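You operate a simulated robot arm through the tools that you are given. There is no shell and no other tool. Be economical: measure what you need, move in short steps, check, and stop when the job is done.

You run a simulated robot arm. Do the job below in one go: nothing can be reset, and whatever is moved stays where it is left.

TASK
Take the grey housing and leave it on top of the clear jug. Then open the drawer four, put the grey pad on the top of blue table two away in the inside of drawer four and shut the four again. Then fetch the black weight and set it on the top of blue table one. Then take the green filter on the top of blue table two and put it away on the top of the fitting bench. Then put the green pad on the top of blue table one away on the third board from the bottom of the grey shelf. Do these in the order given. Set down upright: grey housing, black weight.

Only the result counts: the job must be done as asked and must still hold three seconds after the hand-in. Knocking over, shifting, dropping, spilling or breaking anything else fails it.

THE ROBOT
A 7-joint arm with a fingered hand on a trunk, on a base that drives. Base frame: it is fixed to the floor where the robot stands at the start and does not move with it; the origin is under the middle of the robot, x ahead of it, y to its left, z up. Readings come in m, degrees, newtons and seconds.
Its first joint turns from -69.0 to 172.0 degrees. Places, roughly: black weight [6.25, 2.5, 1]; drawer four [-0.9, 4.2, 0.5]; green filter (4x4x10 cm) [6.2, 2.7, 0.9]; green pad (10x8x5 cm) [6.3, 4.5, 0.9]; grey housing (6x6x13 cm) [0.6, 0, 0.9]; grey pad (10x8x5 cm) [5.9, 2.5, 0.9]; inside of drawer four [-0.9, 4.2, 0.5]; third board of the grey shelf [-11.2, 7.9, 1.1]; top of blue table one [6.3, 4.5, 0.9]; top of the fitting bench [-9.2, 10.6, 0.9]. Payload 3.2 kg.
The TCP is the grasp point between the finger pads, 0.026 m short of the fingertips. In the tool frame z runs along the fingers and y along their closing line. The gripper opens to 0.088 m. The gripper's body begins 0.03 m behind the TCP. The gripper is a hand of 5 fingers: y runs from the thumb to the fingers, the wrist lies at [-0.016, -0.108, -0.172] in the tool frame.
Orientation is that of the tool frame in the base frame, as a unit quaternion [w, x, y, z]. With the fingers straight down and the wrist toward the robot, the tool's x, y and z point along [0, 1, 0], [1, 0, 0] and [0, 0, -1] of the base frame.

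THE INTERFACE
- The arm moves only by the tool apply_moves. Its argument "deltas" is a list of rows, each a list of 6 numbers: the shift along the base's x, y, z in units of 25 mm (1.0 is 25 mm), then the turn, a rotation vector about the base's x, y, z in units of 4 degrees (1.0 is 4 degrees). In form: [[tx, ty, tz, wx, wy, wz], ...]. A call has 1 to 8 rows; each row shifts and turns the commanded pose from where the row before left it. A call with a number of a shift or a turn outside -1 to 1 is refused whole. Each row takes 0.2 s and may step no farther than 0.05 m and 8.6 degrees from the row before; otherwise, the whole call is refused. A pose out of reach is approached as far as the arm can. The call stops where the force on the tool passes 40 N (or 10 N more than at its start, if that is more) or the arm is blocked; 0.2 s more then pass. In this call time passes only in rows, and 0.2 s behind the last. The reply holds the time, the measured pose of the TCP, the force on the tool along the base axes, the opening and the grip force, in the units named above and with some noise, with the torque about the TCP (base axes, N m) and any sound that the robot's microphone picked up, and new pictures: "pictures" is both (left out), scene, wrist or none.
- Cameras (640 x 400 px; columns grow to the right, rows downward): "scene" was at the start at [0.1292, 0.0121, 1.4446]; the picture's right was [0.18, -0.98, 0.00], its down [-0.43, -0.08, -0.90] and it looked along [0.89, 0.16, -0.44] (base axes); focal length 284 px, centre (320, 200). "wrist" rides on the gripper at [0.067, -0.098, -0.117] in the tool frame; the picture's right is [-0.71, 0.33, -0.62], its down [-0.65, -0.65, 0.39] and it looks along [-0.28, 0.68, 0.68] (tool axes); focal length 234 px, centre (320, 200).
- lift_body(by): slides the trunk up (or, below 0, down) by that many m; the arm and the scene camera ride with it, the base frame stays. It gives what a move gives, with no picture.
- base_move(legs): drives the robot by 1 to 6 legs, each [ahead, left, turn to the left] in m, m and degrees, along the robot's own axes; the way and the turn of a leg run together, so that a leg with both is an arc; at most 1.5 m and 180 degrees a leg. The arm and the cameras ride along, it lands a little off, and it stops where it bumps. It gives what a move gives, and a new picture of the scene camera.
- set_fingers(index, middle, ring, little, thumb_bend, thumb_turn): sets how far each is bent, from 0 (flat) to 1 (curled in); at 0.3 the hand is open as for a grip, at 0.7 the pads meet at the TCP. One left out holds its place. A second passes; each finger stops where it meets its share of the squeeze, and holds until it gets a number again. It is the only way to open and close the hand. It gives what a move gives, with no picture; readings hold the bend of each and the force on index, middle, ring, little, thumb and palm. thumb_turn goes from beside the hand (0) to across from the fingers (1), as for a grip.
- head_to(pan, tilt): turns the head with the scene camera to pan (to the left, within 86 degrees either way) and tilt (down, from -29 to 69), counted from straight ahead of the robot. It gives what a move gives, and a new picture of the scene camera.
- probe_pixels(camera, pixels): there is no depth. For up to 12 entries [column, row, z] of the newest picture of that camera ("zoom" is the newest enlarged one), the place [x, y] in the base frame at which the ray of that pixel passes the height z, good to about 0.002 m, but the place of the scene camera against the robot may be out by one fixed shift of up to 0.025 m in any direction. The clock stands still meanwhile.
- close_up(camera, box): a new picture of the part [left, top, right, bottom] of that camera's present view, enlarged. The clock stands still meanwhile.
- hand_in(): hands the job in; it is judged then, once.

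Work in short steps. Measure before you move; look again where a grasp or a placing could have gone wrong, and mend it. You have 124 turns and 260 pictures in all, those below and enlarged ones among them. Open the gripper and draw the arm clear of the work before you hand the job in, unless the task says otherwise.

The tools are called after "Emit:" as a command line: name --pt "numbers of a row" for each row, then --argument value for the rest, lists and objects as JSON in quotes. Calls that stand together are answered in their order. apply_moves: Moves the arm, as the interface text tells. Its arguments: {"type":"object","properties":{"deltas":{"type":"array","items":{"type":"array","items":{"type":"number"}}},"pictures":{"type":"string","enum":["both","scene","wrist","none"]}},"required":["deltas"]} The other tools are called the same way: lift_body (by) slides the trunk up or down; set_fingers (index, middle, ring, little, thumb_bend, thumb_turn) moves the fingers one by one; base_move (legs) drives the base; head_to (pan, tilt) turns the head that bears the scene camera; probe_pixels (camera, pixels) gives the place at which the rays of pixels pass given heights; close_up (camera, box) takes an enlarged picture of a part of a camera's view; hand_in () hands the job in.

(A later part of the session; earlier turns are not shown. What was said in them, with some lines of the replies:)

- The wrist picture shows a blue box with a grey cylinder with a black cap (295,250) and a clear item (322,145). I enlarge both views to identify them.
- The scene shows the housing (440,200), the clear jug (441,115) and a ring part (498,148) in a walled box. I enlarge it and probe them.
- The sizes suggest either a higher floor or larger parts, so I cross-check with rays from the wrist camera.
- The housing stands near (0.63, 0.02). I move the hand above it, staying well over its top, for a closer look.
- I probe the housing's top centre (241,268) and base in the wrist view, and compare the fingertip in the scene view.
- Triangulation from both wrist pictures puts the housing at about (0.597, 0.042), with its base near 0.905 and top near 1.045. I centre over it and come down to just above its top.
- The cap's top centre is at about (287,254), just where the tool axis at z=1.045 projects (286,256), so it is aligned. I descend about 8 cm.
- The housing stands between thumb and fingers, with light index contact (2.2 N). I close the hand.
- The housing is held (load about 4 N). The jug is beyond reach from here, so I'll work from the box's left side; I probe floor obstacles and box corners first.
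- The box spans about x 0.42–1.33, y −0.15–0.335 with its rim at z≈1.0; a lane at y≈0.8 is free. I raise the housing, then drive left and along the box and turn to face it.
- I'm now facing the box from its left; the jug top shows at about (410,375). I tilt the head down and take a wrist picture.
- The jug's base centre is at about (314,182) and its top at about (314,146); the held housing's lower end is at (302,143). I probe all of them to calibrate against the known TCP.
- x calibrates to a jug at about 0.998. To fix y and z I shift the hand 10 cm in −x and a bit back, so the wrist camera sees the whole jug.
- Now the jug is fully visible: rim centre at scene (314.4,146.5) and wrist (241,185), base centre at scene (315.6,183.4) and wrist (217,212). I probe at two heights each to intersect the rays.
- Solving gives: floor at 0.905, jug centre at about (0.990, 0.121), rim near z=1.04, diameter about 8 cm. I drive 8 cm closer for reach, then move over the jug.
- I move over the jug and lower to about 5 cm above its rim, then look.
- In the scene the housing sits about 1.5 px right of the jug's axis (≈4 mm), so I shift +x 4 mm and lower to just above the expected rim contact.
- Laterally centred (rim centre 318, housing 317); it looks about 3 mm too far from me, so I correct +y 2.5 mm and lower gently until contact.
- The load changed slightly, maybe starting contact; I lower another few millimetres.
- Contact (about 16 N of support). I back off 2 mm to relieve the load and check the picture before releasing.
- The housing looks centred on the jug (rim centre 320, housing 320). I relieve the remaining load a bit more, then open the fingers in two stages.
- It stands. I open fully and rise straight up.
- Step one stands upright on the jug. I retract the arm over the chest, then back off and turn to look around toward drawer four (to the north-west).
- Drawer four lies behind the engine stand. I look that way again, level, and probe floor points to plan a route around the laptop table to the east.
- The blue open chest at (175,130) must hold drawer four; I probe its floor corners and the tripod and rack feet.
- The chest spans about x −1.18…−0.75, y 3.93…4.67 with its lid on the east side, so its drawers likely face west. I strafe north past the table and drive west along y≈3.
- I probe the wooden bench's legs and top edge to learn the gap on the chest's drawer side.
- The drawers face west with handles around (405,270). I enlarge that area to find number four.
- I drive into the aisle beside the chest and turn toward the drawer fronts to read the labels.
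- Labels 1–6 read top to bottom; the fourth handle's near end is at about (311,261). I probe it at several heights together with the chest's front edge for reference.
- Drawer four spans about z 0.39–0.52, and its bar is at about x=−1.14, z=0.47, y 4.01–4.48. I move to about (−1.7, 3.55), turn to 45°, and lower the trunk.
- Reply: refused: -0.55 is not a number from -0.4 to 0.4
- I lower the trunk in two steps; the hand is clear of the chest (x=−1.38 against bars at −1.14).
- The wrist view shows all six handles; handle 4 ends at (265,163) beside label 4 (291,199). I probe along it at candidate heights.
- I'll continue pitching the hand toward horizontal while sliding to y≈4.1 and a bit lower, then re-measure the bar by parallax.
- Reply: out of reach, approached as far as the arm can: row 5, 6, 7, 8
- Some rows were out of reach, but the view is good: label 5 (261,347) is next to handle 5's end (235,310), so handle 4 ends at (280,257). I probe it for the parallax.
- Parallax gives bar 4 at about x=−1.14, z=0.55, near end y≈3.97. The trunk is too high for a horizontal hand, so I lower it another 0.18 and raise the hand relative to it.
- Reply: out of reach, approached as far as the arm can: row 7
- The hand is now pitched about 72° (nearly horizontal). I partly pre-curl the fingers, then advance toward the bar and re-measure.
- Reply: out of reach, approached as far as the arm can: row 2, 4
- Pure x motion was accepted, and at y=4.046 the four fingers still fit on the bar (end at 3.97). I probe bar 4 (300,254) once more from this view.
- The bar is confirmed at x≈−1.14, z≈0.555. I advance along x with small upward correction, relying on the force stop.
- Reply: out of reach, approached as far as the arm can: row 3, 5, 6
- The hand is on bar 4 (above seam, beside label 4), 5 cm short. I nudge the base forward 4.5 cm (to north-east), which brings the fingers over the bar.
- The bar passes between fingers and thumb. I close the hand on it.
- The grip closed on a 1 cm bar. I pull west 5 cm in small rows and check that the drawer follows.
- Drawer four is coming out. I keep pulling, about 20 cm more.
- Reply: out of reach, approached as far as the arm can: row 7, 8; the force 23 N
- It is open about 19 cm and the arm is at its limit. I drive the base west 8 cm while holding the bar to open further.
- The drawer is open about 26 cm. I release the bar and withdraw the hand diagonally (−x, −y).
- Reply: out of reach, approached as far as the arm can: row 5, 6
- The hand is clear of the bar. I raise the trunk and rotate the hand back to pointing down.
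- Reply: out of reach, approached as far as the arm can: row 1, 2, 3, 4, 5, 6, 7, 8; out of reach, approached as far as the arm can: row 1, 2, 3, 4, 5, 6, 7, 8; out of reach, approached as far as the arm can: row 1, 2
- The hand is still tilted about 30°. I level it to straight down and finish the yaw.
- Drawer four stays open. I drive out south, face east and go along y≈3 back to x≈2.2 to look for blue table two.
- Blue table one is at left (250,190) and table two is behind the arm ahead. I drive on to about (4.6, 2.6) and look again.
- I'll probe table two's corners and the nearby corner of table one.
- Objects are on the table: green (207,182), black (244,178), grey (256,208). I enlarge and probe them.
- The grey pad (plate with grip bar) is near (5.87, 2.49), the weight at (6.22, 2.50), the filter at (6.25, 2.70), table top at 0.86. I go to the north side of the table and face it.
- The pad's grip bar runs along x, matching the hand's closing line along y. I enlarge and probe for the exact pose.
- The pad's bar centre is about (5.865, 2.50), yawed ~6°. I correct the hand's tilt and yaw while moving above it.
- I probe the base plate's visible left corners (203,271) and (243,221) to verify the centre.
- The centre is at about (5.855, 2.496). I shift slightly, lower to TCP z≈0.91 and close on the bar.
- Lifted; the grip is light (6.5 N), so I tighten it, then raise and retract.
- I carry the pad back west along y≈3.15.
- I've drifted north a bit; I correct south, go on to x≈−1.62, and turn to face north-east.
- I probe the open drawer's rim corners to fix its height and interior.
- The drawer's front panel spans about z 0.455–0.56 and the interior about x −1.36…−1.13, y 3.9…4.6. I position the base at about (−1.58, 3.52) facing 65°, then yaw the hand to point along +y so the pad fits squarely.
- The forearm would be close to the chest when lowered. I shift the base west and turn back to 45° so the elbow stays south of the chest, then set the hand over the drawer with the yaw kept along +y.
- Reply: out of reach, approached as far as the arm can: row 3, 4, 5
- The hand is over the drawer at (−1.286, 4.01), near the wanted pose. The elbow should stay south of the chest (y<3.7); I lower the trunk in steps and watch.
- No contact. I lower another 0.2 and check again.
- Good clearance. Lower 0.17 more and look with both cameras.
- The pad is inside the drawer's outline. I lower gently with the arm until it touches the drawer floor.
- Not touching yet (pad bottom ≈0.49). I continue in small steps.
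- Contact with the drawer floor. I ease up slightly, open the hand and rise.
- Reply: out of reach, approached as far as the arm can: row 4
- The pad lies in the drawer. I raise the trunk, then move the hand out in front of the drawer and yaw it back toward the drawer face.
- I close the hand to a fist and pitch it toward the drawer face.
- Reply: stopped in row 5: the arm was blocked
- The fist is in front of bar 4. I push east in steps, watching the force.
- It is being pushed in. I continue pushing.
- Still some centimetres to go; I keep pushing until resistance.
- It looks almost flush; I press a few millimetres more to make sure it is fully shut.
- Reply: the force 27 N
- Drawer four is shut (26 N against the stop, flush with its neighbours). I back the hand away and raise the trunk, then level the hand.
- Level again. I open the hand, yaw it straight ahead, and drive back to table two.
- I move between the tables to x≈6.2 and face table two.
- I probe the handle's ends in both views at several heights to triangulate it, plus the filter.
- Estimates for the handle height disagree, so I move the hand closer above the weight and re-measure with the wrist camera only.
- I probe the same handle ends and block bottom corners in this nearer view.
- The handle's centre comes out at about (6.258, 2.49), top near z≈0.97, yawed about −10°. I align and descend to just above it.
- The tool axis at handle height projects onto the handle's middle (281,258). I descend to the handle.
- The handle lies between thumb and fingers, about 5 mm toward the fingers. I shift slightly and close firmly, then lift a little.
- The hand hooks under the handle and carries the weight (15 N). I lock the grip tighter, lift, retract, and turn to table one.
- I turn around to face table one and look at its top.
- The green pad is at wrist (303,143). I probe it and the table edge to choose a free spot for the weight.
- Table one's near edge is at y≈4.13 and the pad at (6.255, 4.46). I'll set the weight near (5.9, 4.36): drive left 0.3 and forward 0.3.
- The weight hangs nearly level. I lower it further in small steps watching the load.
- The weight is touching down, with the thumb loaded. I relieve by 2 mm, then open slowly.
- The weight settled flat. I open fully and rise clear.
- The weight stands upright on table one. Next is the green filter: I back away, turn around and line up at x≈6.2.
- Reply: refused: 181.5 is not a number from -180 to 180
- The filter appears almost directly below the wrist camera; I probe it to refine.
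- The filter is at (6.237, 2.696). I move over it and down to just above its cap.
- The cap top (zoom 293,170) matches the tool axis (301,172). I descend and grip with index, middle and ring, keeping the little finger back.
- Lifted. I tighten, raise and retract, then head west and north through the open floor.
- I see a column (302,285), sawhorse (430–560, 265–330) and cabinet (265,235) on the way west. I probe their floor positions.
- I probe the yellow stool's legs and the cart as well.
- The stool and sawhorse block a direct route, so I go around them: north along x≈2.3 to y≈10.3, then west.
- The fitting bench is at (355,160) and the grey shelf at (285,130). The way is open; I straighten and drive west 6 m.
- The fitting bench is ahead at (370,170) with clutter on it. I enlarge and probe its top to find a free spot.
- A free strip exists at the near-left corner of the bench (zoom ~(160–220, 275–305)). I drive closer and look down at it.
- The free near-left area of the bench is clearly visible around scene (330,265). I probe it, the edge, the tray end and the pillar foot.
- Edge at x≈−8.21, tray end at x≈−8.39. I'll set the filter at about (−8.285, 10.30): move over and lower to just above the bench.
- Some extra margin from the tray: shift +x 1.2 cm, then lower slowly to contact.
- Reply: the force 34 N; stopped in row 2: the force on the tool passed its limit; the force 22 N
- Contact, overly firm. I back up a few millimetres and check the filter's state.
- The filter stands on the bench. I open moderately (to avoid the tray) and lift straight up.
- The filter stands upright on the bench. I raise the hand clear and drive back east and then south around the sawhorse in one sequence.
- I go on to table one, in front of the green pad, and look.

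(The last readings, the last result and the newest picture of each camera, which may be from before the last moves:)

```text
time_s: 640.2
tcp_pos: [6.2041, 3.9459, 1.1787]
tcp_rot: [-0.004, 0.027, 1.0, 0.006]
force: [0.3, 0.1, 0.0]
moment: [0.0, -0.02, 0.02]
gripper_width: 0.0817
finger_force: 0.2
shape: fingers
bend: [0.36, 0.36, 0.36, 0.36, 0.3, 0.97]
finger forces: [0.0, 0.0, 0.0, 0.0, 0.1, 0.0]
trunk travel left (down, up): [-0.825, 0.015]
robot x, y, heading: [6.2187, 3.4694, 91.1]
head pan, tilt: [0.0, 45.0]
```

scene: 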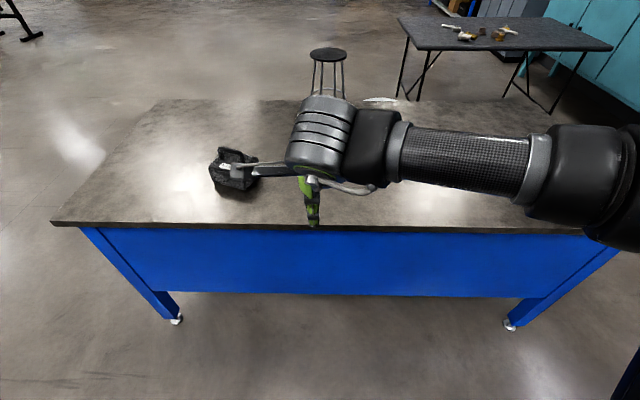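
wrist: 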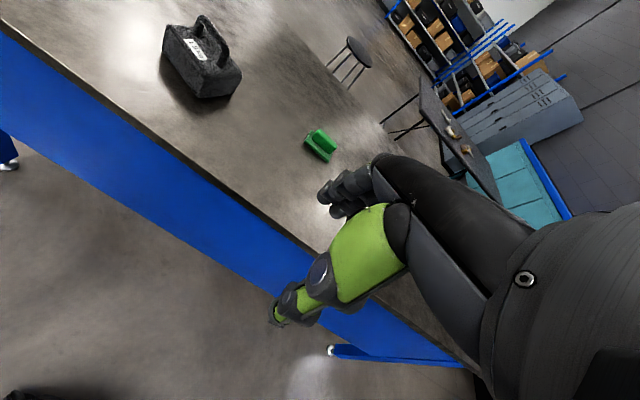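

From earlier probes the pad is centred near (6.252, 4.475), yawed ~6°. I drive 0.34 forward, bring the hand above it and look.

Emit:
base_move --legs '[[0.34, 0, 0]]'

Emit:
set_fingers --index 0.25 --middle 0.25 --ring 0.25 --little 0.25 --thumb_bend 0.22

Emit:
apply_moves --pt "0.24 0.95 -0.9 0 0 0.28" --pt "0.24 0.95 -0.9 0 0 0.28" --pt "0.24 0.95 -0.9 0 0 0.28" --pt "0.24 0.95 -0.9 0 0 0.28" --pt "0.24 0.95 -0.9 0 0 0.28" --pt "0.24 0.95 -0.9 0 0 0.28" --pt "0.24 0.95 -0.9 0 0 0.28" --pt "0.24 0.95 -0.9 0 0 0.28" --pictures "wrist"

Emit:
close_up --camera "wrist" --box '[170, 160, 370, 360]'

```text
time_s: 642.5
tcp_pos: [6.1977, 4.2892, 1.1799]
tcp_rot: [-0.005, 0.029, 1.0, 0.006]
force: [-0.3, -0.5, 0.1]
moment: [0.0, 0.0, -0.02]
gripper_width: 0.0815
finger_force: 0.0
shape: fingers
bend: [0.36, 0.36, 0.36, 0.36, 0.3, 0.97]
finger forces: [0.0, 0.0, 0.0, 0.0, 0.1, 0.0]
trunk travel left (down, up): [-0.825, 0.015]
robot x, y, heading: [6.2123, 3.8143, 91.0]
head pan, tilt: [0.0, 45.0]
```

scene: 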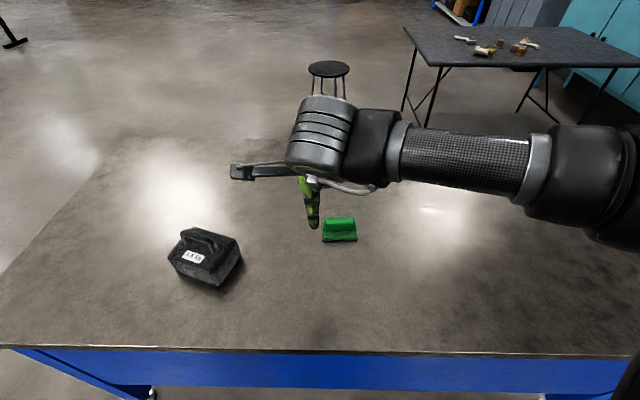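

```text
time_s: 643.5
tcp_pos: [6.1994, 4.2908, 1.1805]
tcp_rot: [-0.004, 0.027, 1.0, 0.006]
force: [0.2, -1.1, 0.1]
moment: [0.01, -0.01, -0.02]
gripper_width: 0.0991
finger_force: 0.1
shape: fingers
bend: [0.25, 0.25, 0.25, 0.25, 0.22, 0.97]
finger forces: [0.1, 0.0, 0.1, 0.1, 0.0, 0.0]
trunk travel left (down, up): [-0.825, 0.015]
robot x, y, heading: [6.2132, 3.8163, 91.0]
head pan, tilt: [0.0, 45.0]
```

```text
time_s: 645.3
tcp_pos: [6.2452, 4.483, 0.9975]
tcp_rot: [-0.005, -0.052, 0.999, 0.004]
force: [-0.1, 0.0, 0.0]
moment: [0.03, 0.01, -0.01]
gripper_width: 0.0994
finger_force: 0.1
shape: fingers
bend: [0.25, 0.25, 0.25, 0.25, 0.22, 0.97]
finger forces: [0.0, 0.0, 0.0, 0.0, 0.0, 0.0]
trunk travel left (down, up): [-0.825, 0.015]
robot x, y, heading: [6.2121, 3.8141, 91.1]
head pan, tilt: [0.0, 45.0]
```

wrist: 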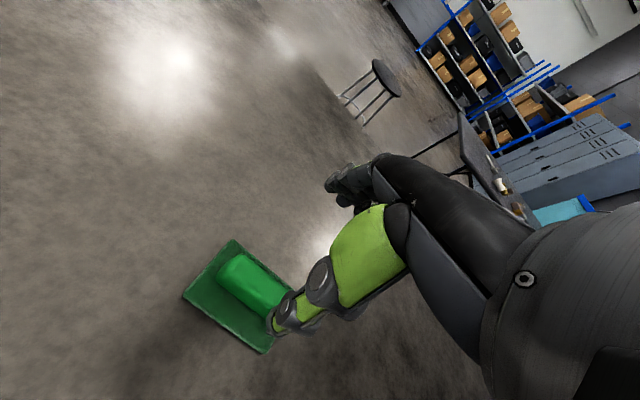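

```text
2.00 times, centred on (270, 260) of wrist
```

zoom: 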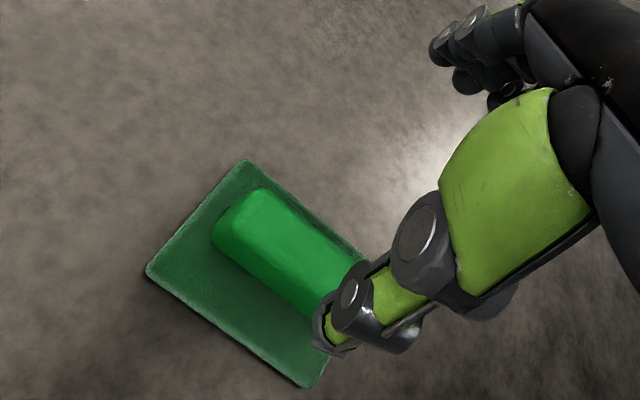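

Working out the rays from this picture: plate corners at (6.209,4.428), (6.208,4.494), (6.303,4.431), so the bar's centre is (6.256, 4.459). I align, lower, grip, lift, and then back out toward the west.

Emit:
apply_moves --pt "0.43 -0.96 -0.3 0 0 -0.9" --pt "0 0 -0.8 0 0 0" --pt "0 0 -0.8 0 0 0" --pt "0 0 -0.8 0 0 0" --pt "0 0 -0.75 0 0 0" --pt "0 0 0 0 0 0" --pictures "none"

Emit:
set_fingers --index 0.7 --middle 0.7 --ring 0.7 --little 0.62 --thumb_bend 0.7

Emit:
set_fingers --index 0.8 --middle 0.8 --ring 0.8 --thumb_bend 0.8

Emit:
apply_moves --pt "0 0 0.8 0 0 0" --pt "0 0 1 0 0 0" --pt "0 0 1 0 0 0" --pt "0 0 1 0 0 0" --pt "0 -0.6 1 0 0 0" --pt "0 -0.9 1 0 0 0" --pt "0 -0.9 1 0 0 0" --pt "0 -0.9 1 0 0 0" --pictures "wrist"

Emit:
base_move --legs '[[-0.33, 0, 0], [0, 0, 89], [1.5, 0, 0], [1.5, 0, 0], [0.8, 0, 0]]'

```text
time_s: 646.7
tcp_pos: [6.2582, 4.4573, 0.9128]
tcp_rot: [-0.004, -0.018, 1.0, 0.006]
force: [-0.6, -0.1, -0.6]
moment: [0.0, 0.01, -0.02]
gripper_width: 0.0993
finger_force: 0.2
shape: fingers
bend: [0.25, 0.25, 0.25, 0.25, 0.22, 0.97]
finger forces: [0.0, 0.0, 0.0, 0.1, 0.0, 0.1]
trunk travel left (down, up): [-0.825, 0.015]
robot x, y, heading: [6.2114, 3.8191, 91.2]
head pan, tilt: [0.0, 45.0]
```

```text
time_s: 647.7
tcp_pos: [6.2568, 4.4575, 0.9116]
tcp_rot: [-0.005, -0.02, 1.0, 0.004]
force: [-0.1, -1.0, 0.8]
moment: [0.02, 0.03, 0.02]
gripper_width: 0.025
finger_force: 13.7
shape: fingers
bend: [0.64, 0.65, 0.66, 0.62, 0.6, 0.96]
finger forces: [7.6, 3.5, 2.1, 0.1, 13.3, 0.0]
trunk travel left (down, up): [-0.825, 0.015]
robot x, y, heading: [6.2104, 3.8162, 91.3]
head pan, tilt: [0.0, 45.0]
```

```text
time_s: 648.7
tcp_pos: [6.2567, 4.4561, 0.9123]
tcp_rot: [-0.004, -0.02, 1.0, 0.005]
force: [-0.2, -0.5, -0.4]
moment: [0.03, 0.01, 0.01]
gripper_width: 0.0232
finger_force: 28.7
shape: fingers
bend: [0.58, 0.73, 0.77, 0.62, 0.59, 0.9]
finger forces: [13.9, 7.3, 7.3, 0.0, 28.6, 0.1]
trunk travel left (down, up): [-0.825, 0.015]
robot x, y, heading: [6.214, 3.8158, 90.9]
head pan, tilt: [0.0, 45.0]
```

```text
time_s: 650.5
tcp_pos: [6.2563, 4.3728, 1.1084]
tcp_rot: [-0.004, -0.018, 1.0, 0.006]
force: [1.0, 0.0, -0.8]
moment: [0.06, -0.01, -0.02]
gripper_width: 0.0229
finger_force: 28.3
shape: fingers
bend: [0.58, 0.73, 0.77, 0.62, 0.59, 0.9]
finger forces: [13.9, 7.2, 7.5, 0.0, 28.6, 0.1]
trunk travel left (down, up): [-0.825, 0.015]
robot x, y, heading: [6.2118, 3.8176, 90.9]
head pan, tilt: [0.0, 45.0]
```

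wrist: 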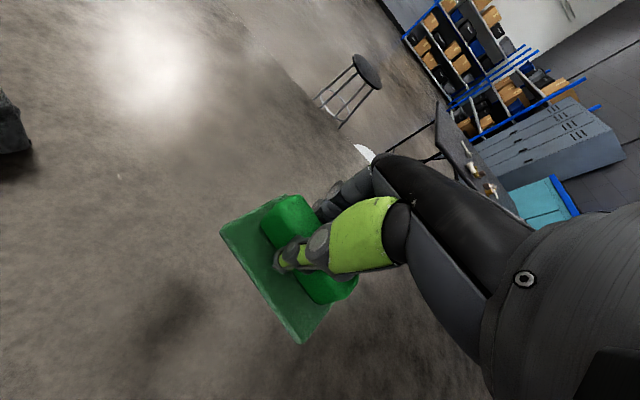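

```text
time_s: 674.2
tcp_pos: [1.8939, 3.5585, 1.1073]
tcp_rot: [0.007, 0.711, -0.703, 0.0]
force: [0.8, -0.1, -1.5]
moment: [0.0, 0.02, 0.0]
gripper_width: 0.0225
finger_force: 27.2
shape: fingers
bend: [0.58, 0.73, 0.77, 0.62, 0.59, 0.9]
finger forces: [13.4, 6.6, 7.6, 0.0, 27.6, 0.0]
trunk travel left (down, up): [-0.825, 0.015]
robot x, y, heading: [2.4471, 3.4971, 179.7]
head pan, tilt: [0.0, 45.0]
```

scene: 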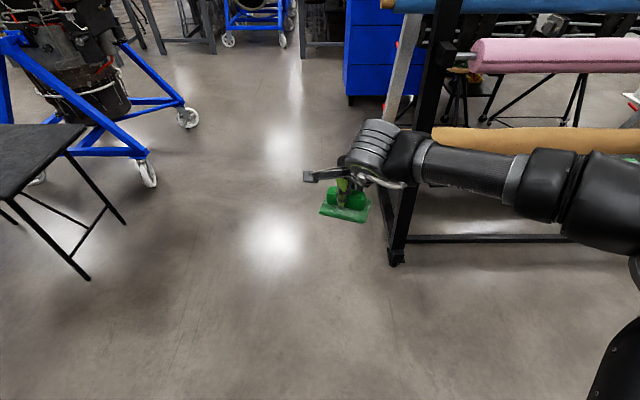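

The green pad is held (28 N). I raise the hand, drive north along x≈2.35 and then west toward the grey shelf.

Emit:
apply_moves --pt "0.4 0 0.8 0 0 0" --pt "0.4 0 0.8 0 0 0" --pt "0.4 0 0.8 0 0 0" --pt "0.4 0 0.8 0 0 0" --pt "0.4 0 0.8 0 0 0" --pt "0.4 0 0.8 0 0 0" --pictures "none"

Emit:
base_move --legs '[[-0.1, -1.45, 0], [0, -1.5, 0], [0, -1.5, 0], [0, -1.5, 0], [0, -0.95, 0], [1.5, 0, 0]]'

Emit:
base_move --legs '[[1.5, 0, 0], [1.5, 0, 0], [1.5, 0, 0], [1.5, 0, 0], [1.2, 0, 0]]'

Emit:
head_to --pan 15 --tilt 20

```text
time_s: 675.6
tcp_pos: [1.9552, 3.5582, 1.2281]
tcp_rot: [0.006, 0.711, -0.703, -0.001]
force: [0.1, -0.5, -1.0]
moment: [-0.02, 0.04, 0.02]
gripper_width: 0.0228
finger_force: 27.5
shape: fingers
bend: [0.58, 0.73, 0.78, 0.62, 0.59, 0.9]
finger forces: [13.4, 6.7, 7.7, 0.1, 27.8, 0.0]
trunk travel left (down, up): [-0.825, 0.015]
robot x, y, heading: [2.4497, 3.4991, 179.6]
head pan, tilt: [0.0, 45.0]
```

```text
time_s: 715.6
tcp_pos: [0.5158, 10.3991, 1.2275]
tcp_rot: [0.007, 0.732, -0.682, 0.0]
force: [0.1, -0.8, 0.5]
moment: [0.01, 0.01, 0.01]
gripper_width: 0.0228
finger_force: 27.4
shape: fingers
bend: [0.58, 0.73, 0.78, 0.62, 0.59, 0.9]
finger forces: [13.3, 6.7, 7.6, 0.1, 27.7, 0.1]
trunk travel left (down, up): [-0.825, 0.015]
robot x, y, heading: [1.0138, 10.3705, -177.2]
head pan, tilt: [0.0, 45.0]
```

scene: 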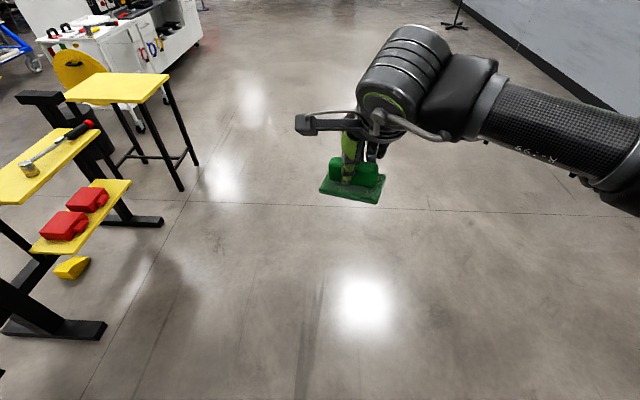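

```text
time_s: 749.5
tcp_pos: [-6.5973, 9.8472, 1.2278]
tcp_rot: [0.007, 0.734, -0.679, 0.0]
force: [-0.6, -0.1, -1.5]
moment: [0.02, 0.03, -0.03]
gripper_width: 0.0228
finger_force: 27.8
shape: fingers
bend: [0.58, 0.73, 0.78, 0.62, 0.59, 0.9]
finger forces: [13.3, 6.8, 7.8, 0.1, 27.7, 0.0]
trunk travel left (down, up): [-0.825, 0.015]
robot x, y, heading: [-6.0937, 9.8229, -176.7]
head pan, tilt: [0.0, 45.0]
```

scene: 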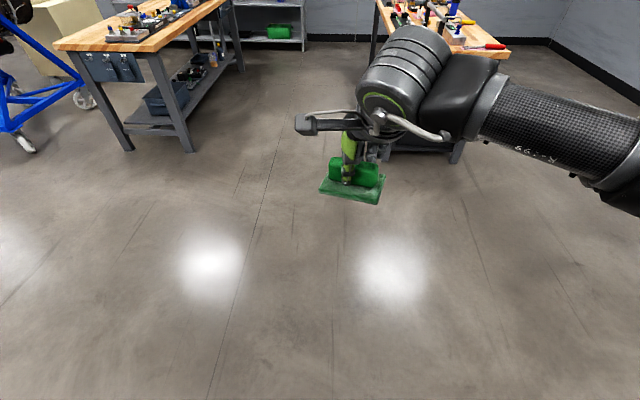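

```text
time_s: 750.4
tcp_pos: [-6.5972, 9.8468, 1.2285]
tcp_rot: [0.007, 0.733, -0.68, 0.0]
force: [-0.8, -0.4, -1.1]
moment: [-0.01, 0.02, -0.03]
gripper_width: 0.0227
finger_force: 27.5
shape: fingers
bend: [0.58, 0.73, 0.78, 0.62, 0.59, 0.9]
finger forces: [13.3, 6.8, 7.7, 0.0, 27.6, 0.0]
trunk travel left (down, up): [-0.825, 0.015]
robot x, y, heading: [-6.0974, 9.8191, -176.5]
head pan, tilt: [15.0, 20.0]
```

scene: 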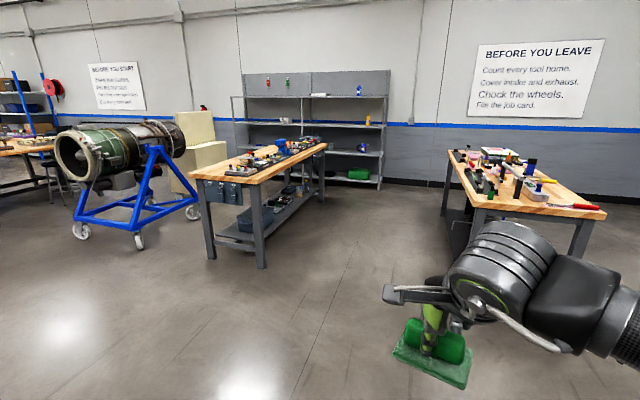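

The grey shelf's third board (row ~125, with the yellow bottle at its right end) is visible. I drive through the lane between the benches (y≈9.4) and up to the shelf's right part, then look.

Emit:
base_move --legs '[[0, 0, -3.5], [1.48, 0.2, 0], [1.48, 0.2, 0], [0.24, 0.02, 0], [0.8, 0.4, 0]]'

Emit:
head_to --pan 12 --tilt 22

Emit:
apply_moves --pt "0 0 0.4 0 0 0" --pictures "wrist"

```text
time_s: 770.9
tcp_pos: [-10.5836, 8.9631, 1.2277]
tcp_rot: [0.007, 0.724, -0.69, 0.0]
force: [-0.9, 0.0, -0.7]
moment: [0.01, 0.0, -0.03]
gripper_width: 0.0229
finger_force: 27.5
shape: fingers
bend: [0.58, 0.73, 0.78, 0.62, 0.59, 0.9]
finger forces: [13.4, 6.7, 7.8, 0.0, 27.7, 0.1]
trunk travel left (down, up): [-0.825, 0.015]
robot x, y, heading: [-10.0861, 8.9216, -178.3]
head pan, tilt: [15.0, 20.0]
```

scene: 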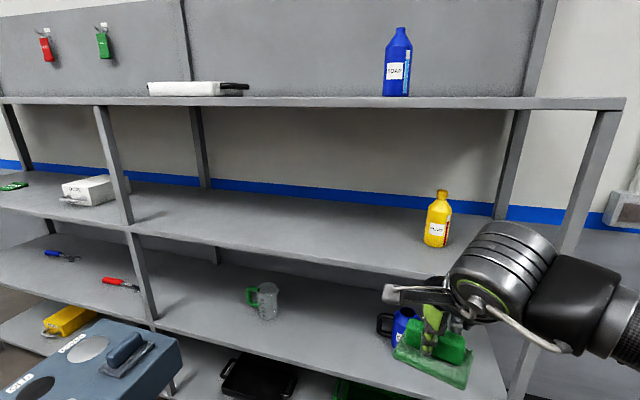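

```text
time_s: 771.6
tcp_pos: [-10.5846, 8.9632, 1.227]
tcp_rot: [0.007, 0.724, -0.69, 0.0]
force: [-0.7, 0.6, -0.3]
moment: [0.04, 0.04, 0.0]
gripper_width: 0.0228
finger_force: 27.6
shape: fingers
bend: [0.58, 0.73, 0.78, 0.62, 0.59, 0.9]
finger forces: [13.3, 6.6, 7.6, 0.0, 27.9, 0.0]
trunk travel left (down, up): [-0.825, 0.015]
robot x, y, heading: [-10.0842, 8.9215, -178.7]
head pan, tilt: [12.0, 22.0]
```

scene: 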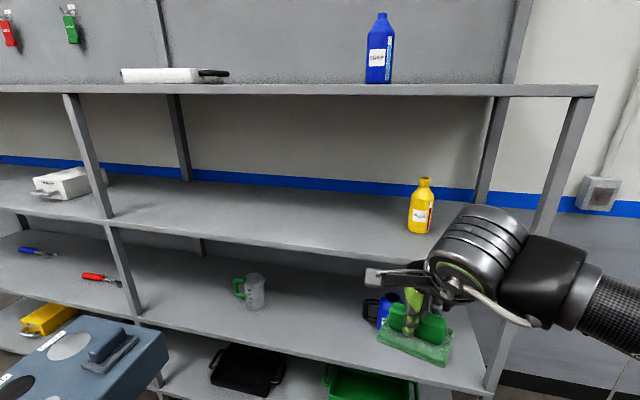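

```text
time_s: 772.0
tcp_pos: [-10.5841, 8.9634, 1.2365]
tcp_rot: [0.008, 0.723, -0.691, -0.001]
force: [0.0, -0.3, -0.6]
moment: [0.02, 0.03, 0.02]
gripper_width: 0.0228
finger_force: 27.5
shape: fingers
bend: [0.58, 0.73, 0.78, 0.62, 0.59, 0.9]
finger forces: [13.3, 6.7, 7.7, 0.0, 27.7, 0.0]
trunk travel left (down, up): [-0.825, 0.015]
robot x, y, heading: [-10.0842, 8.9203, -178.5]
head pan, tilt: [12.0, 22.0]
```

wrist: 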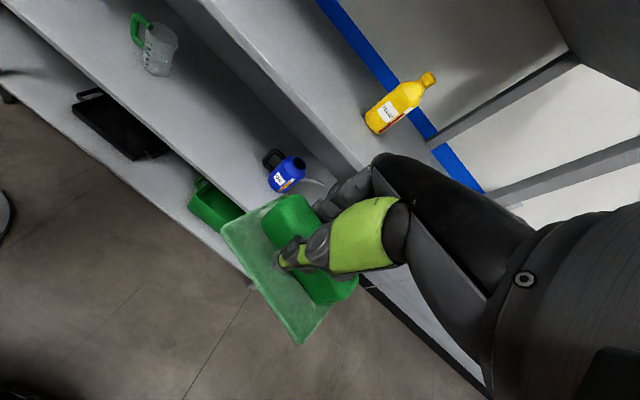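

The third board (yellow bottle) has its front edge near x≈−10.89 with the bottle at about (−11.07, 9.0); the board above is near 1.5. I'll aim for (−10.97, 8.78): step right, shift the hand left, drive closer, then reach in above the board.

Emit:
base_move --legs '[[0, -0.09, 0]]'

Emit:
apply_moves --pt "0 -0.95 -0.1 0 0 0" --pt "0 -0.95 -0.1 0 0 0" --pt "0 -0.95 -0.1 0 0 0" --pt "0 -0.95 -0.1 0 0 0" --pt "0 -0.95 -0.1 0 0 0" --pt "0 -0.95 -0.1 0 0 0" --pt "0 -0.95 -0.1 0 0 0" --pt "0 -0.95 -0.1 0 0 0" --pictures "none"

Emit:
apply_moves --pt "0 -0.95 0 0 0 0" --pt "0 -0.95 0 0 0 0" --pt "0 -0.95 0 0 0 0" --pictures "none"

Emit:
base_move --legs '[[0.27, 0, 0]]'

Emit:
apply_moves --pt "-0.8 0 0 0 0 0" --pt "-0.8 0 0 0 0 0" --pt "-0.8 0 0 0 0 0" --pt "-0.8 0 0 0 0 0" --pt "0 0 0 0 0 0"

```text
time_s: 773.1
tcp_pos: [-10.5868, 9.0521, 1.2363]
tcp_rot: [0.007, 0.724, -0.69, -0.001]
force: [-0.7, 1.1, -0.6]
moment: [-0.04, -0.01, 0.0]
gripper_width: 0.0228
finger_force: 27.7
shape: fingers
bend: [0.58, 0.73, 0.78, 0.62, 0.59, 0.9]
finger forces: [13.3, 6.7, 7.7, 0.0, 27.7, 0.1]
trunk travel left (down, up): [-0.825, 0.015]
robot x, y, heading: [-10.0895, 9.0088, -178.4]
head pan, tilt: [12.0, 22.0]
```

scene: 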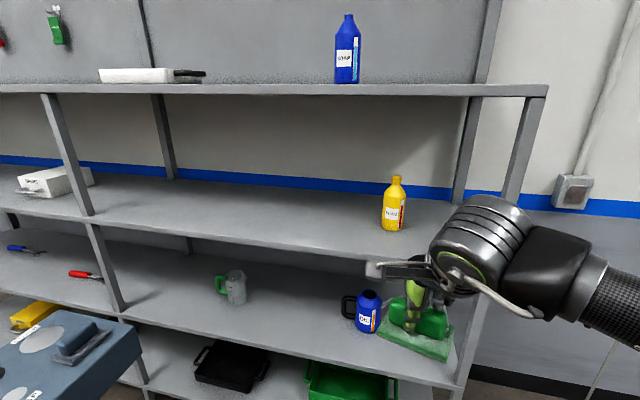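

```text
time_s: 774.9
tcp_pos: [-10.5857, 8.8593, 1.2155]
tcp_rot: [0.007, 0.724, -0.689, -0.001]
force: [0.1, -0.2, -1.0]
moment: [-0.04, 0.03, 0.01]
gripper_width: 0.0226
finger_force: 27.2
shape: fingers
bend: [0.58, 0.73, 0.78, 0.62, 0.59, 0.9]
finger forces: [13.0, 6.7, 7.6, 0.0, 27.4, 0.0]
trunk travel left (down, up): [-0.825, 0.015]
robot x, y, heading: [-10.089, 9.0126, -178.6]
head pan, tilt: [12.0, 22.0]
```

```text
time_s: 775.7
tcp_pos: [-10.5875, 8.7899, 1.2173]
tcp_rot: [0.006, 0.724, -0.69, -0.002]
force: [0.7, -0.3, -0.7]
moment: [0.04, 0.01, 0.01]
gripper_width: 0.0225
finger_force: 27.3
shape: fingers
bend: [0.58, 0.73, 0.78, 0.62, 0.59, 0.9]
finger forces: [13.2, 6.7, 7.5, 0.0, 27.4, 0.1]
trunk travel left (down, up): [-0.825, 0.015]
robot x, y, heading: [-10.0892, 9.0115, -178.2]
head pan, tilt: [12.0, 22.0]
```

```text
time_s: 777.6
tcp_pos: [-10.8609, 8.785, 1.2178]
tcp_rot: [0.008, 0.724, -0.69, -0.001]
force: [0.3, 0.0, -1.3]
moment: [0.0, -0.02, -0.02]
gripper_width: 0.0225
finger_force: 27.3
shape: fingers
bend: [0.58, 0.73, 0.78, 0.62, 0.59, 0.9]
finger forces: [13.2, 6.6, 7.6, 0.0, 27.3, 0.1]
trunk travel left (down, up): [-0.825, 0.015]
robot x, y, heading: [-10.3613, 9.004, -178.5]
head pan, tilt: [12.0, 22.0]
```

scene: 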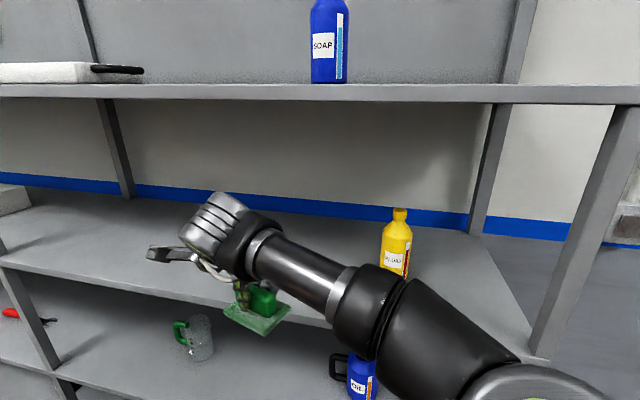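

```text
time_s: 778.8
tcp_pos: [-10.9342, 8.7963, 1.2169]
tcp_rot: [0.007, 0.722, -0.692, 0.0]
force: [-0.1, -0.5, -0.9]
moment: [0.0, 0.03, 0.0]
gripper_width: 0.0226
finger_force: 27.4
shape: fingers
bend: [0.58, 0.73, 0.78, 0.62, 0.59, 0.9]
finger forces: [13.0, 6.7, 7.5, 0.0, 27.3, 0.1]
out of reach, approached as far as the arm can: row 4
trunk travel left (down, up): [-0.825, 0.015]
robot x, y, heading: [-10.3652, 9.0056, -178.4]
head pan, tilt: [12.0, 22.0]
```

scene: 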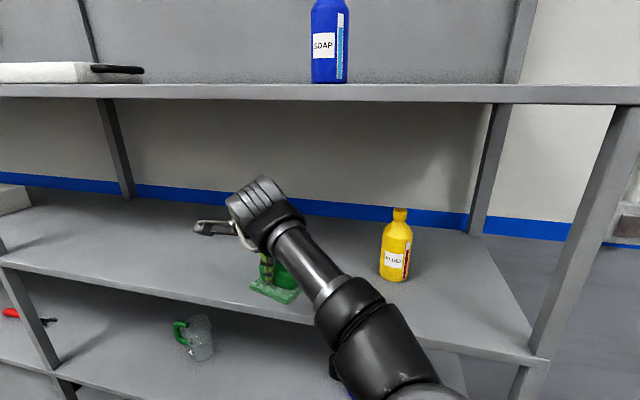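
wrist: 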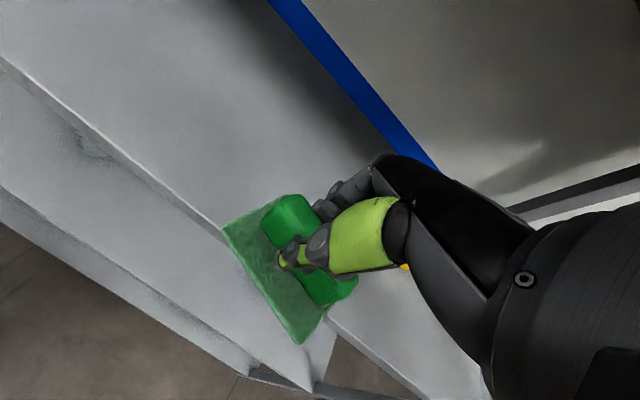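

From this view the board edge works out at x≈−10.937, so the pad must go ~8 cm deeper; the arm is at its limit. I drive 8 cm closer and lower carefully.

Emit:
base_move --legs '[[0.085, 0, 0]]'

Emit:
apply_moves --pt "0 0 -0.4 0 0 0" --pt "0 0 -0.4 0 0 0" --pt "0 0 -0.4 0 0 0" --pt "0 0 -0.3 0 0 0" --pt "0 0 0 0 0 0" --pictures "wrist"

Emit:
apply_moves --pt "0 0 -0.12 0 0 0" --pt "0 0 -0.12 0 0 0" --pt "0 0 -0.12 0 0 0" --pt "0 0 -0.12 0 0 0" --pt "0 0 -0.12 0 0 0" --pt "0 0 0 0 0 0" --pictures "scene"

```text
time_s: 779.9
tcp_pos: [-11.0203, 8.794, 1.2191]
tcp_rot: [0.009, 0.721, -0.693, 0.001]
force: [0.1, 0.2, -0.4]
moment: [-0.01, 0.01, 0.01]
gripper_width: 0.0228
finger_force: 27.1
shape: fingers
bend: [0.58, 0.73, 0.78, 0.62, 0.59, 0.9]
finger forces: [13.1, 6.8, 7.6, 0.0, 27.3, 0.0]
trunk travel left (down, up): [-0.825, 0.015]
robot x, y, heading: [-10.4439, 9.0022, -178.5]
head pan, tilt: [12.0, 22.0]
```

scene: 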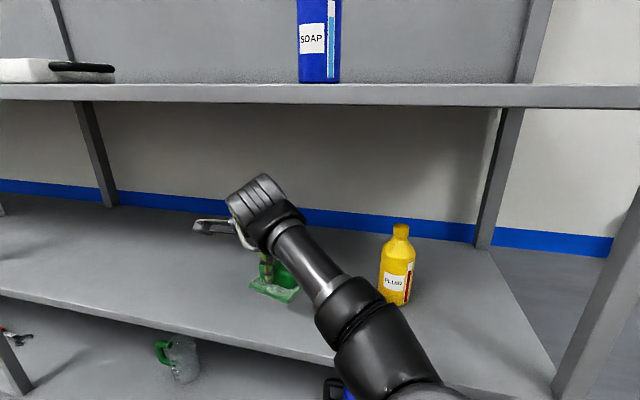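

```text
time_s: 781.1
tcp_pos: [-11.0203, 8.7953, 1.1811]
tcp_rot: [0.009, 0.721, -0.693, 0.001]
force: [-0.8, 0.1, -0.4]
moment: [-0.02, 0.0, 0.0]
gripper_width: 0.0227
finger_force: 27.1
shape: fingers
bend: [0.58, 0.73, 0.78, 0.62, 0.59, 0.9]
finger forces: [13.0, 6.8, 7.5, 0.0, 27.3, 0.0]
trunk travel left (down, up): [-0.825, 0.015]
robot x, y, heading: [-10.4443, 9.0004, -178.7]
head pan, tilt: [12.0, 22.0]
```

wrist: 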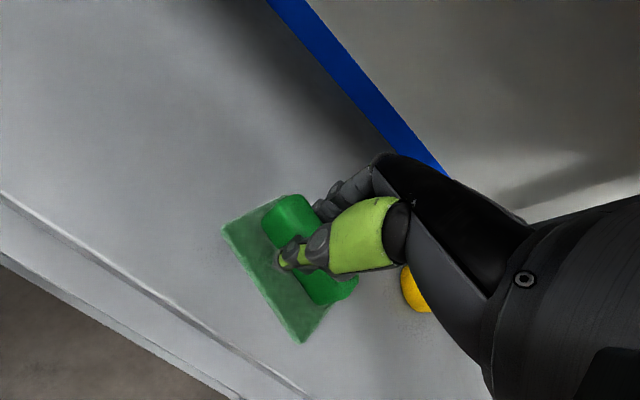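

```text
time_s: 782.5
tcp_pos: [-11.0193, 8.7948, 1.1661]
tcp_rot: [0.009, 0.721, -0.693, 0.0]
force: [0.1, 0.2, -0.9]
moment: [-0.03, 0.02, 0.03]
gripper_width: 0.0226
finger_force: 27.9
shape: fingers
bend: [0.58, 0.73, 0.78, 0.62, 0.59, 0.9]
finger forces: [13.1, 6.8, 7.5, 0.0, 27.2, 0.0]
trunk travel left (down, up): [-0.825, 0.015]
robot x, y, heading: [-10.444, 9.0007, -178.6]
head pan, tilt: [12.0, 22.0]
5 turns are left
```

scene: 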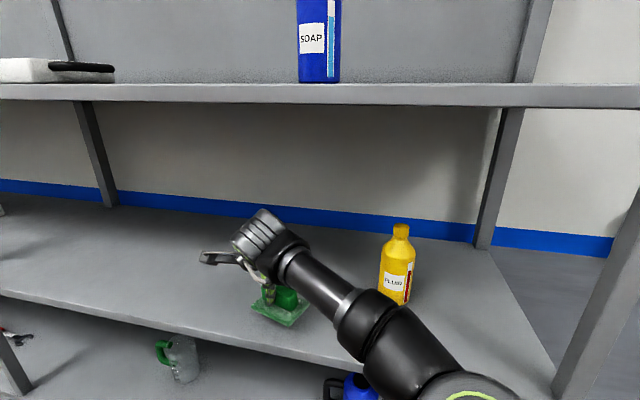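

Well inside the board's edge now. I continue lowering in 3 mm steps until contact.

Emit:
apply_moves --pt "0 0 -0.12 0 0 0" --pt "0 0 -0.12 0 0 0" --pt "0 0 -0.12 0 0 0" --pt "0 0 -0.12 0 0 0" --pt "0 0 0 0 0 0" --pictures "none"

Emit:
apply_moves --pt "0 0 -0.1 0 0 0" --pt "0 0 -0.1 0 0 0" --pt "0 0 0 0 0 0" --pictures "wrist"

```text
time_s: 783.7
tcp_pos: [-11.0213, 8.7938, 1.1531]
tcp_rot: [0.008, 0.721, -0.693, 0.001]
force: [-0.2, -0.8, -2.0]
moment: [-0.04, -0.02, 0.03]
gripper_width: 0.023
finger_force: 27.4
shape: fingers
bend: [0.58, 0.73, 0.78, 0.62, 0.59, 0.9]
finger forces: [13.1, 6.7, 7.5, 0.0, 27.3, 0.1]
trunk travel left (down, up): [-0.825, 0.015]
robot x, y, heading: [-10.4456, 9.0029, -178.4]
head pan, tilt: [12.0, 22.0]
```

```text
time_s: 784.5
tcp_pos: [-11.0202, 8.7948, 1.1475]
tcp_rot: [0.009, 0.721, -0.693, 0.001]
force: [0.2, 1.0, -1.2]
moment: [-0.02, -0.01, -0.01]
gripper_width: 0.0228
finger_force: 28.0
shape: fingers
bend: [0.58, 0.73, 0.78, 0.62, 0.59, 0.9]
finger forces: [13.1, 6.6, 7.6, 0.0, 27.4, 0.1]
trunk travel left (down, up): [-0.825, 0.015]
robot x, y, heading: [-10.4508, 9.0013, -178.6]
head pan, tilt: [12.0, 22.0]
4 turns are left
```

wrist: 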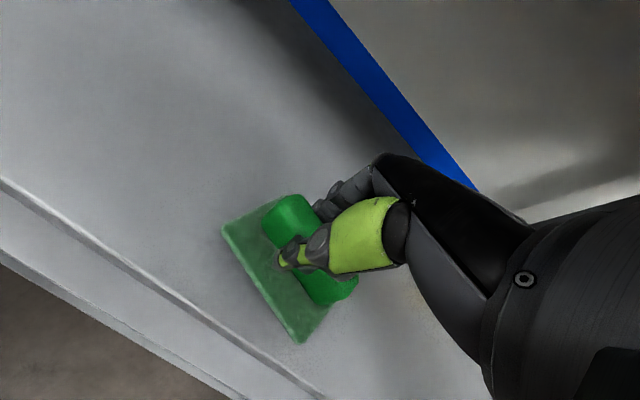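

Parallax between these views puts the board near z≈1.06, so contact should come near TCP 1.11. I lower the rest in fine force-guarded steps, ease off, release and rise.

Emit:
apply_moves --pt "0 0 -0.2 0 0 0" --pt "0 0 -0.2 0 0 0" --pt "0 0 -0.2 0 0 0" --pt "0 0 -0.2 0 0 0" --pt "0 0 -0.15 0 0 0" --pt "0 0 0 0 0 0" --pictures "none"

Emit:
apply_moves --pt "0 0 -0.1 0 0 0" --pt "0 0 -0.1 0 0 0" --pt "0 0 -0.1 0 0 0" --pt "0 0 -0.1 0 0 0" --pt "0 0 -0.1 0 0 0" --pt "0 0 -0.1 0 0 0" --pt "0 0 0 0 0 0" --pictures "none"

Emit:
set_fingers --index 0.52 --middle 0.52 --ring 0.52 --little 0.52 --thumb_bend 0.5

Emit:
set_fingers --index 0.3 --middle 0.3 --ring 0.3 --little 0.3 --thumb_bend 0.28

Emit:
apply_moves --pt "0 0 0.4 0 0 0" --pt "0 0 0.6 0 0 0" --pt "0 0 0.8 0 0 0" --pt "0 0 0.8 0 0 0" --pt "0 0 0.6 0 0 0"

```text
time_s: 785.9
tcp_pos: [-11.0182, 8.7966, 1.1287]
tcp_rot: [0.014, 0.72, -0.693, -0.002]
force: [-6.6, -1.6, 25.8]
moment: [-0.17, 0.0, 0.12]
gripper_width: 0.0223
finger_force: 30.8
shape: fingers
bend: [0.58, 0.73, 0.78, 0.62, 0.59, 0.9]
finger forces: [14.9, 7.9, 10.8, 0.1, 28.6, 0.0]
trunk travel left (down, up): [-0.825, 0.015]
robot x, y, heading: [-10.4485, 9.0028, -178.4]
head pan, tilt: [12.0, 22.0]
```

```text
time_s: 786.5
tcp_pos: [-11.0191, 8.7958, 1.1294]
tcp_rot: [0.018, 0.721, -0.693, -0.003]
force: [2.4, 1.7, 13.2]
moment: [-0.13, -0.04, 0.12]
gripper_width: 0.0227
finger_force: 29.8
shape: fingers
bend: [0.58, 0.73, 0.78, 0.62, 0.58, 0.9]
finger forces: [13.0, 6.9, 8.6, 0.0, 31.0, 0.1]
trunk travel left (down, up): [-0.825, 0.015]
robot x, y, heading: [-10.4454, 9.0009, -178.7]
head pan, tilt: [12.0, 22.0]
stopped in row 3: the force on the tool passed its limit (the readings are from after the stop); the commanded pose is now the measured one
```

```text
time_s: 787.5
tcp_pos: [-11.022, 8.795, 1.1248]
tcp_rot: [0.015, 0.721, -0.693, -0.003]
force: [-0.6, -0.2, -0.4]
moment: [0.02, -0.02, -0.02]
gripper_width: 0.0432
finger_force: 0.0
shape: fingers
bend: [0.52, 0.52, 0.52, 0.52, 0.5, 0.97]
finger forces: [0.0, 0.1, 0.0, 0.0, 0.1, 0.0]
trunk travel left (down, up): [-0.825, 0.015]
robot x, y, heading: [-10.4498, 9.0012, -178.5]
head pan, tilt: [12.0, 22.0]
```

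```text
time_s: 788.5
tcp_pos: [-11.023, 8.7947, 1.1241]
tcp_rot: [0.015, 0.72, -0.693, -0.002]
force: [0.1, -0.2, 0.2]
moment: [0.02, 0.0, -0.03]
gripper_width: 0.0887
finger_force: 0.0
shape: fingers
bend: [0.3, 0.3, 0.3, 0.3, 0.28, 0.97]
finger forces: [0.0, 0.1, 0.0, 0.0, 0.0, 0.1]
trunk travel left (down, up): [-0.825, 0.015]
robot x, y, heading: [-10.4446, 9.0033, -178.6]
head pan, tilt: [12.0, 22.0]
```

```text
time_s: 789.7
tcp_pos: [-11.02, 8.795, 1.2043]
tcp_rot: [0.014, 0.72, -0.694, -0.003]
force: [-0.1, 0.1, 0.9]
moment: [0.01, 0.0, 0.01]
gripper_width: 0.0889
finger_force: 0.0
shape: fingers
bend: [0.3, 0.3, 0.3, 0.3, 0.28, 0.97]
finger forces: [0.0, 0.0, 0.0, 0.0, 0.1, 0.0]
trunk travel left (down, up): [-0.825, 0.015]
robot x, y, heading: [-10.4447, 9.0011, -178.5]
head pan, tilt: [12.0, 22.0]
3 turns are left
```

scene: 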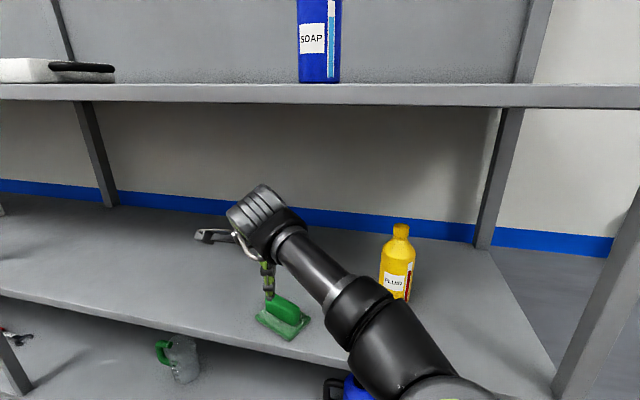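
wrist: 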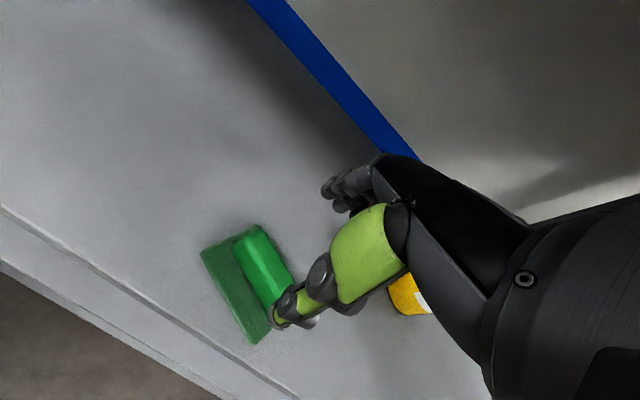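

The pad lies flat on the third board, clear of its edge and the bottle. I withdraw the hand straight back by the arm and then back the base off 0.3 m.

Emit:
apply_moves --pt "0.7 0 0 0 0 0" --pt "0.8 0 0 0 0 0" --pt "0.8 0 0 0 0 0" --pt "0.8 0 0 0 0 0" --pictures "none"

Emit:
base_move --legs '[[-0.3, 0, 0]]'

```text
time_s: 790.7
tcp_pos: [-10.9422, 8.7967, 1.2052]
tcp_rot: [0.015, 0.72, -0.694, -0.003]
force: [-0.2, 0.1, 0.5]
moment: [0.0, 0.02, -0.01]
gripper_width: 0.089
finger_force: 0.1
shape: fingers
bend: [0.3, 0.3, 0.3, 0.3, 0.28, 0.97]
finger forces: [0.1, 0.1, 0.0, 0.0, 0.1, 0.0]
trunk travel left (down, up): [-0.825, 0.015]
robot x, y, heading: [-10.4478, 9.0025, -178.5]
head pan, tilt: [12.0, 22.0]
```

```text
time_s: 792.8
tcp_pos: [-10.6405, 8.8033, 1.2037]
tcp_rot: [0.015, 0.72, -0.694, -0.002]
force: [0.6, 0.4, -0.4]
moment: [-0.01, 0.01, 0.02]
gripper_width: 0.0891
finger_force: 0.1
shape: fingers
bend: [0.3, 0.3, 0.3, 0.3, 0.28, 0.97]
finger forces: [0.0, 0.0, 0.0, 0.1, 0.1, 0.0]
trunk travel left (down, up): [-0.825, 0.015]
robot x, y, heading: [-10.1432, 9.0062, -179.0]
head pan, tilt: [12.0, 22.0]
2 turns are left
```

scene: 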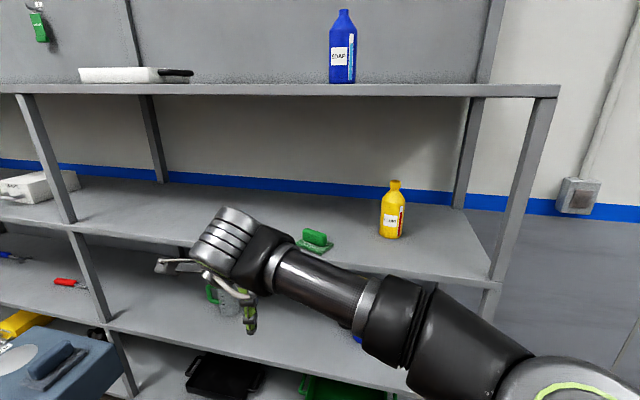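

The green pad rests on the third board (315,240) with everything else undisturbed, and the arm is clear and open. I hand in.

Emit:
hand_in

```text
The job is handed in.
```

I finished all five tasks in the order given and handed the job in; I don't know the verdict. At the end the hand was open and clear of everything.

- **Grey housing:** it stands upright on top of the clear jug, centred on the rim.
- **Grey pad:** it is inside drawer four, which I pushed fully shut until it met the stop.
- **Black weight:** it stands upright on blue table one.
- **Green filter:** it stands at the near-left corner of the fitting bench.
- **Green pad:** it lies flat on the third board from the bottom of the grey shelf.

I saw nothing knocked over or shifted. I did not go back to recheck the earlier placements before handing in.
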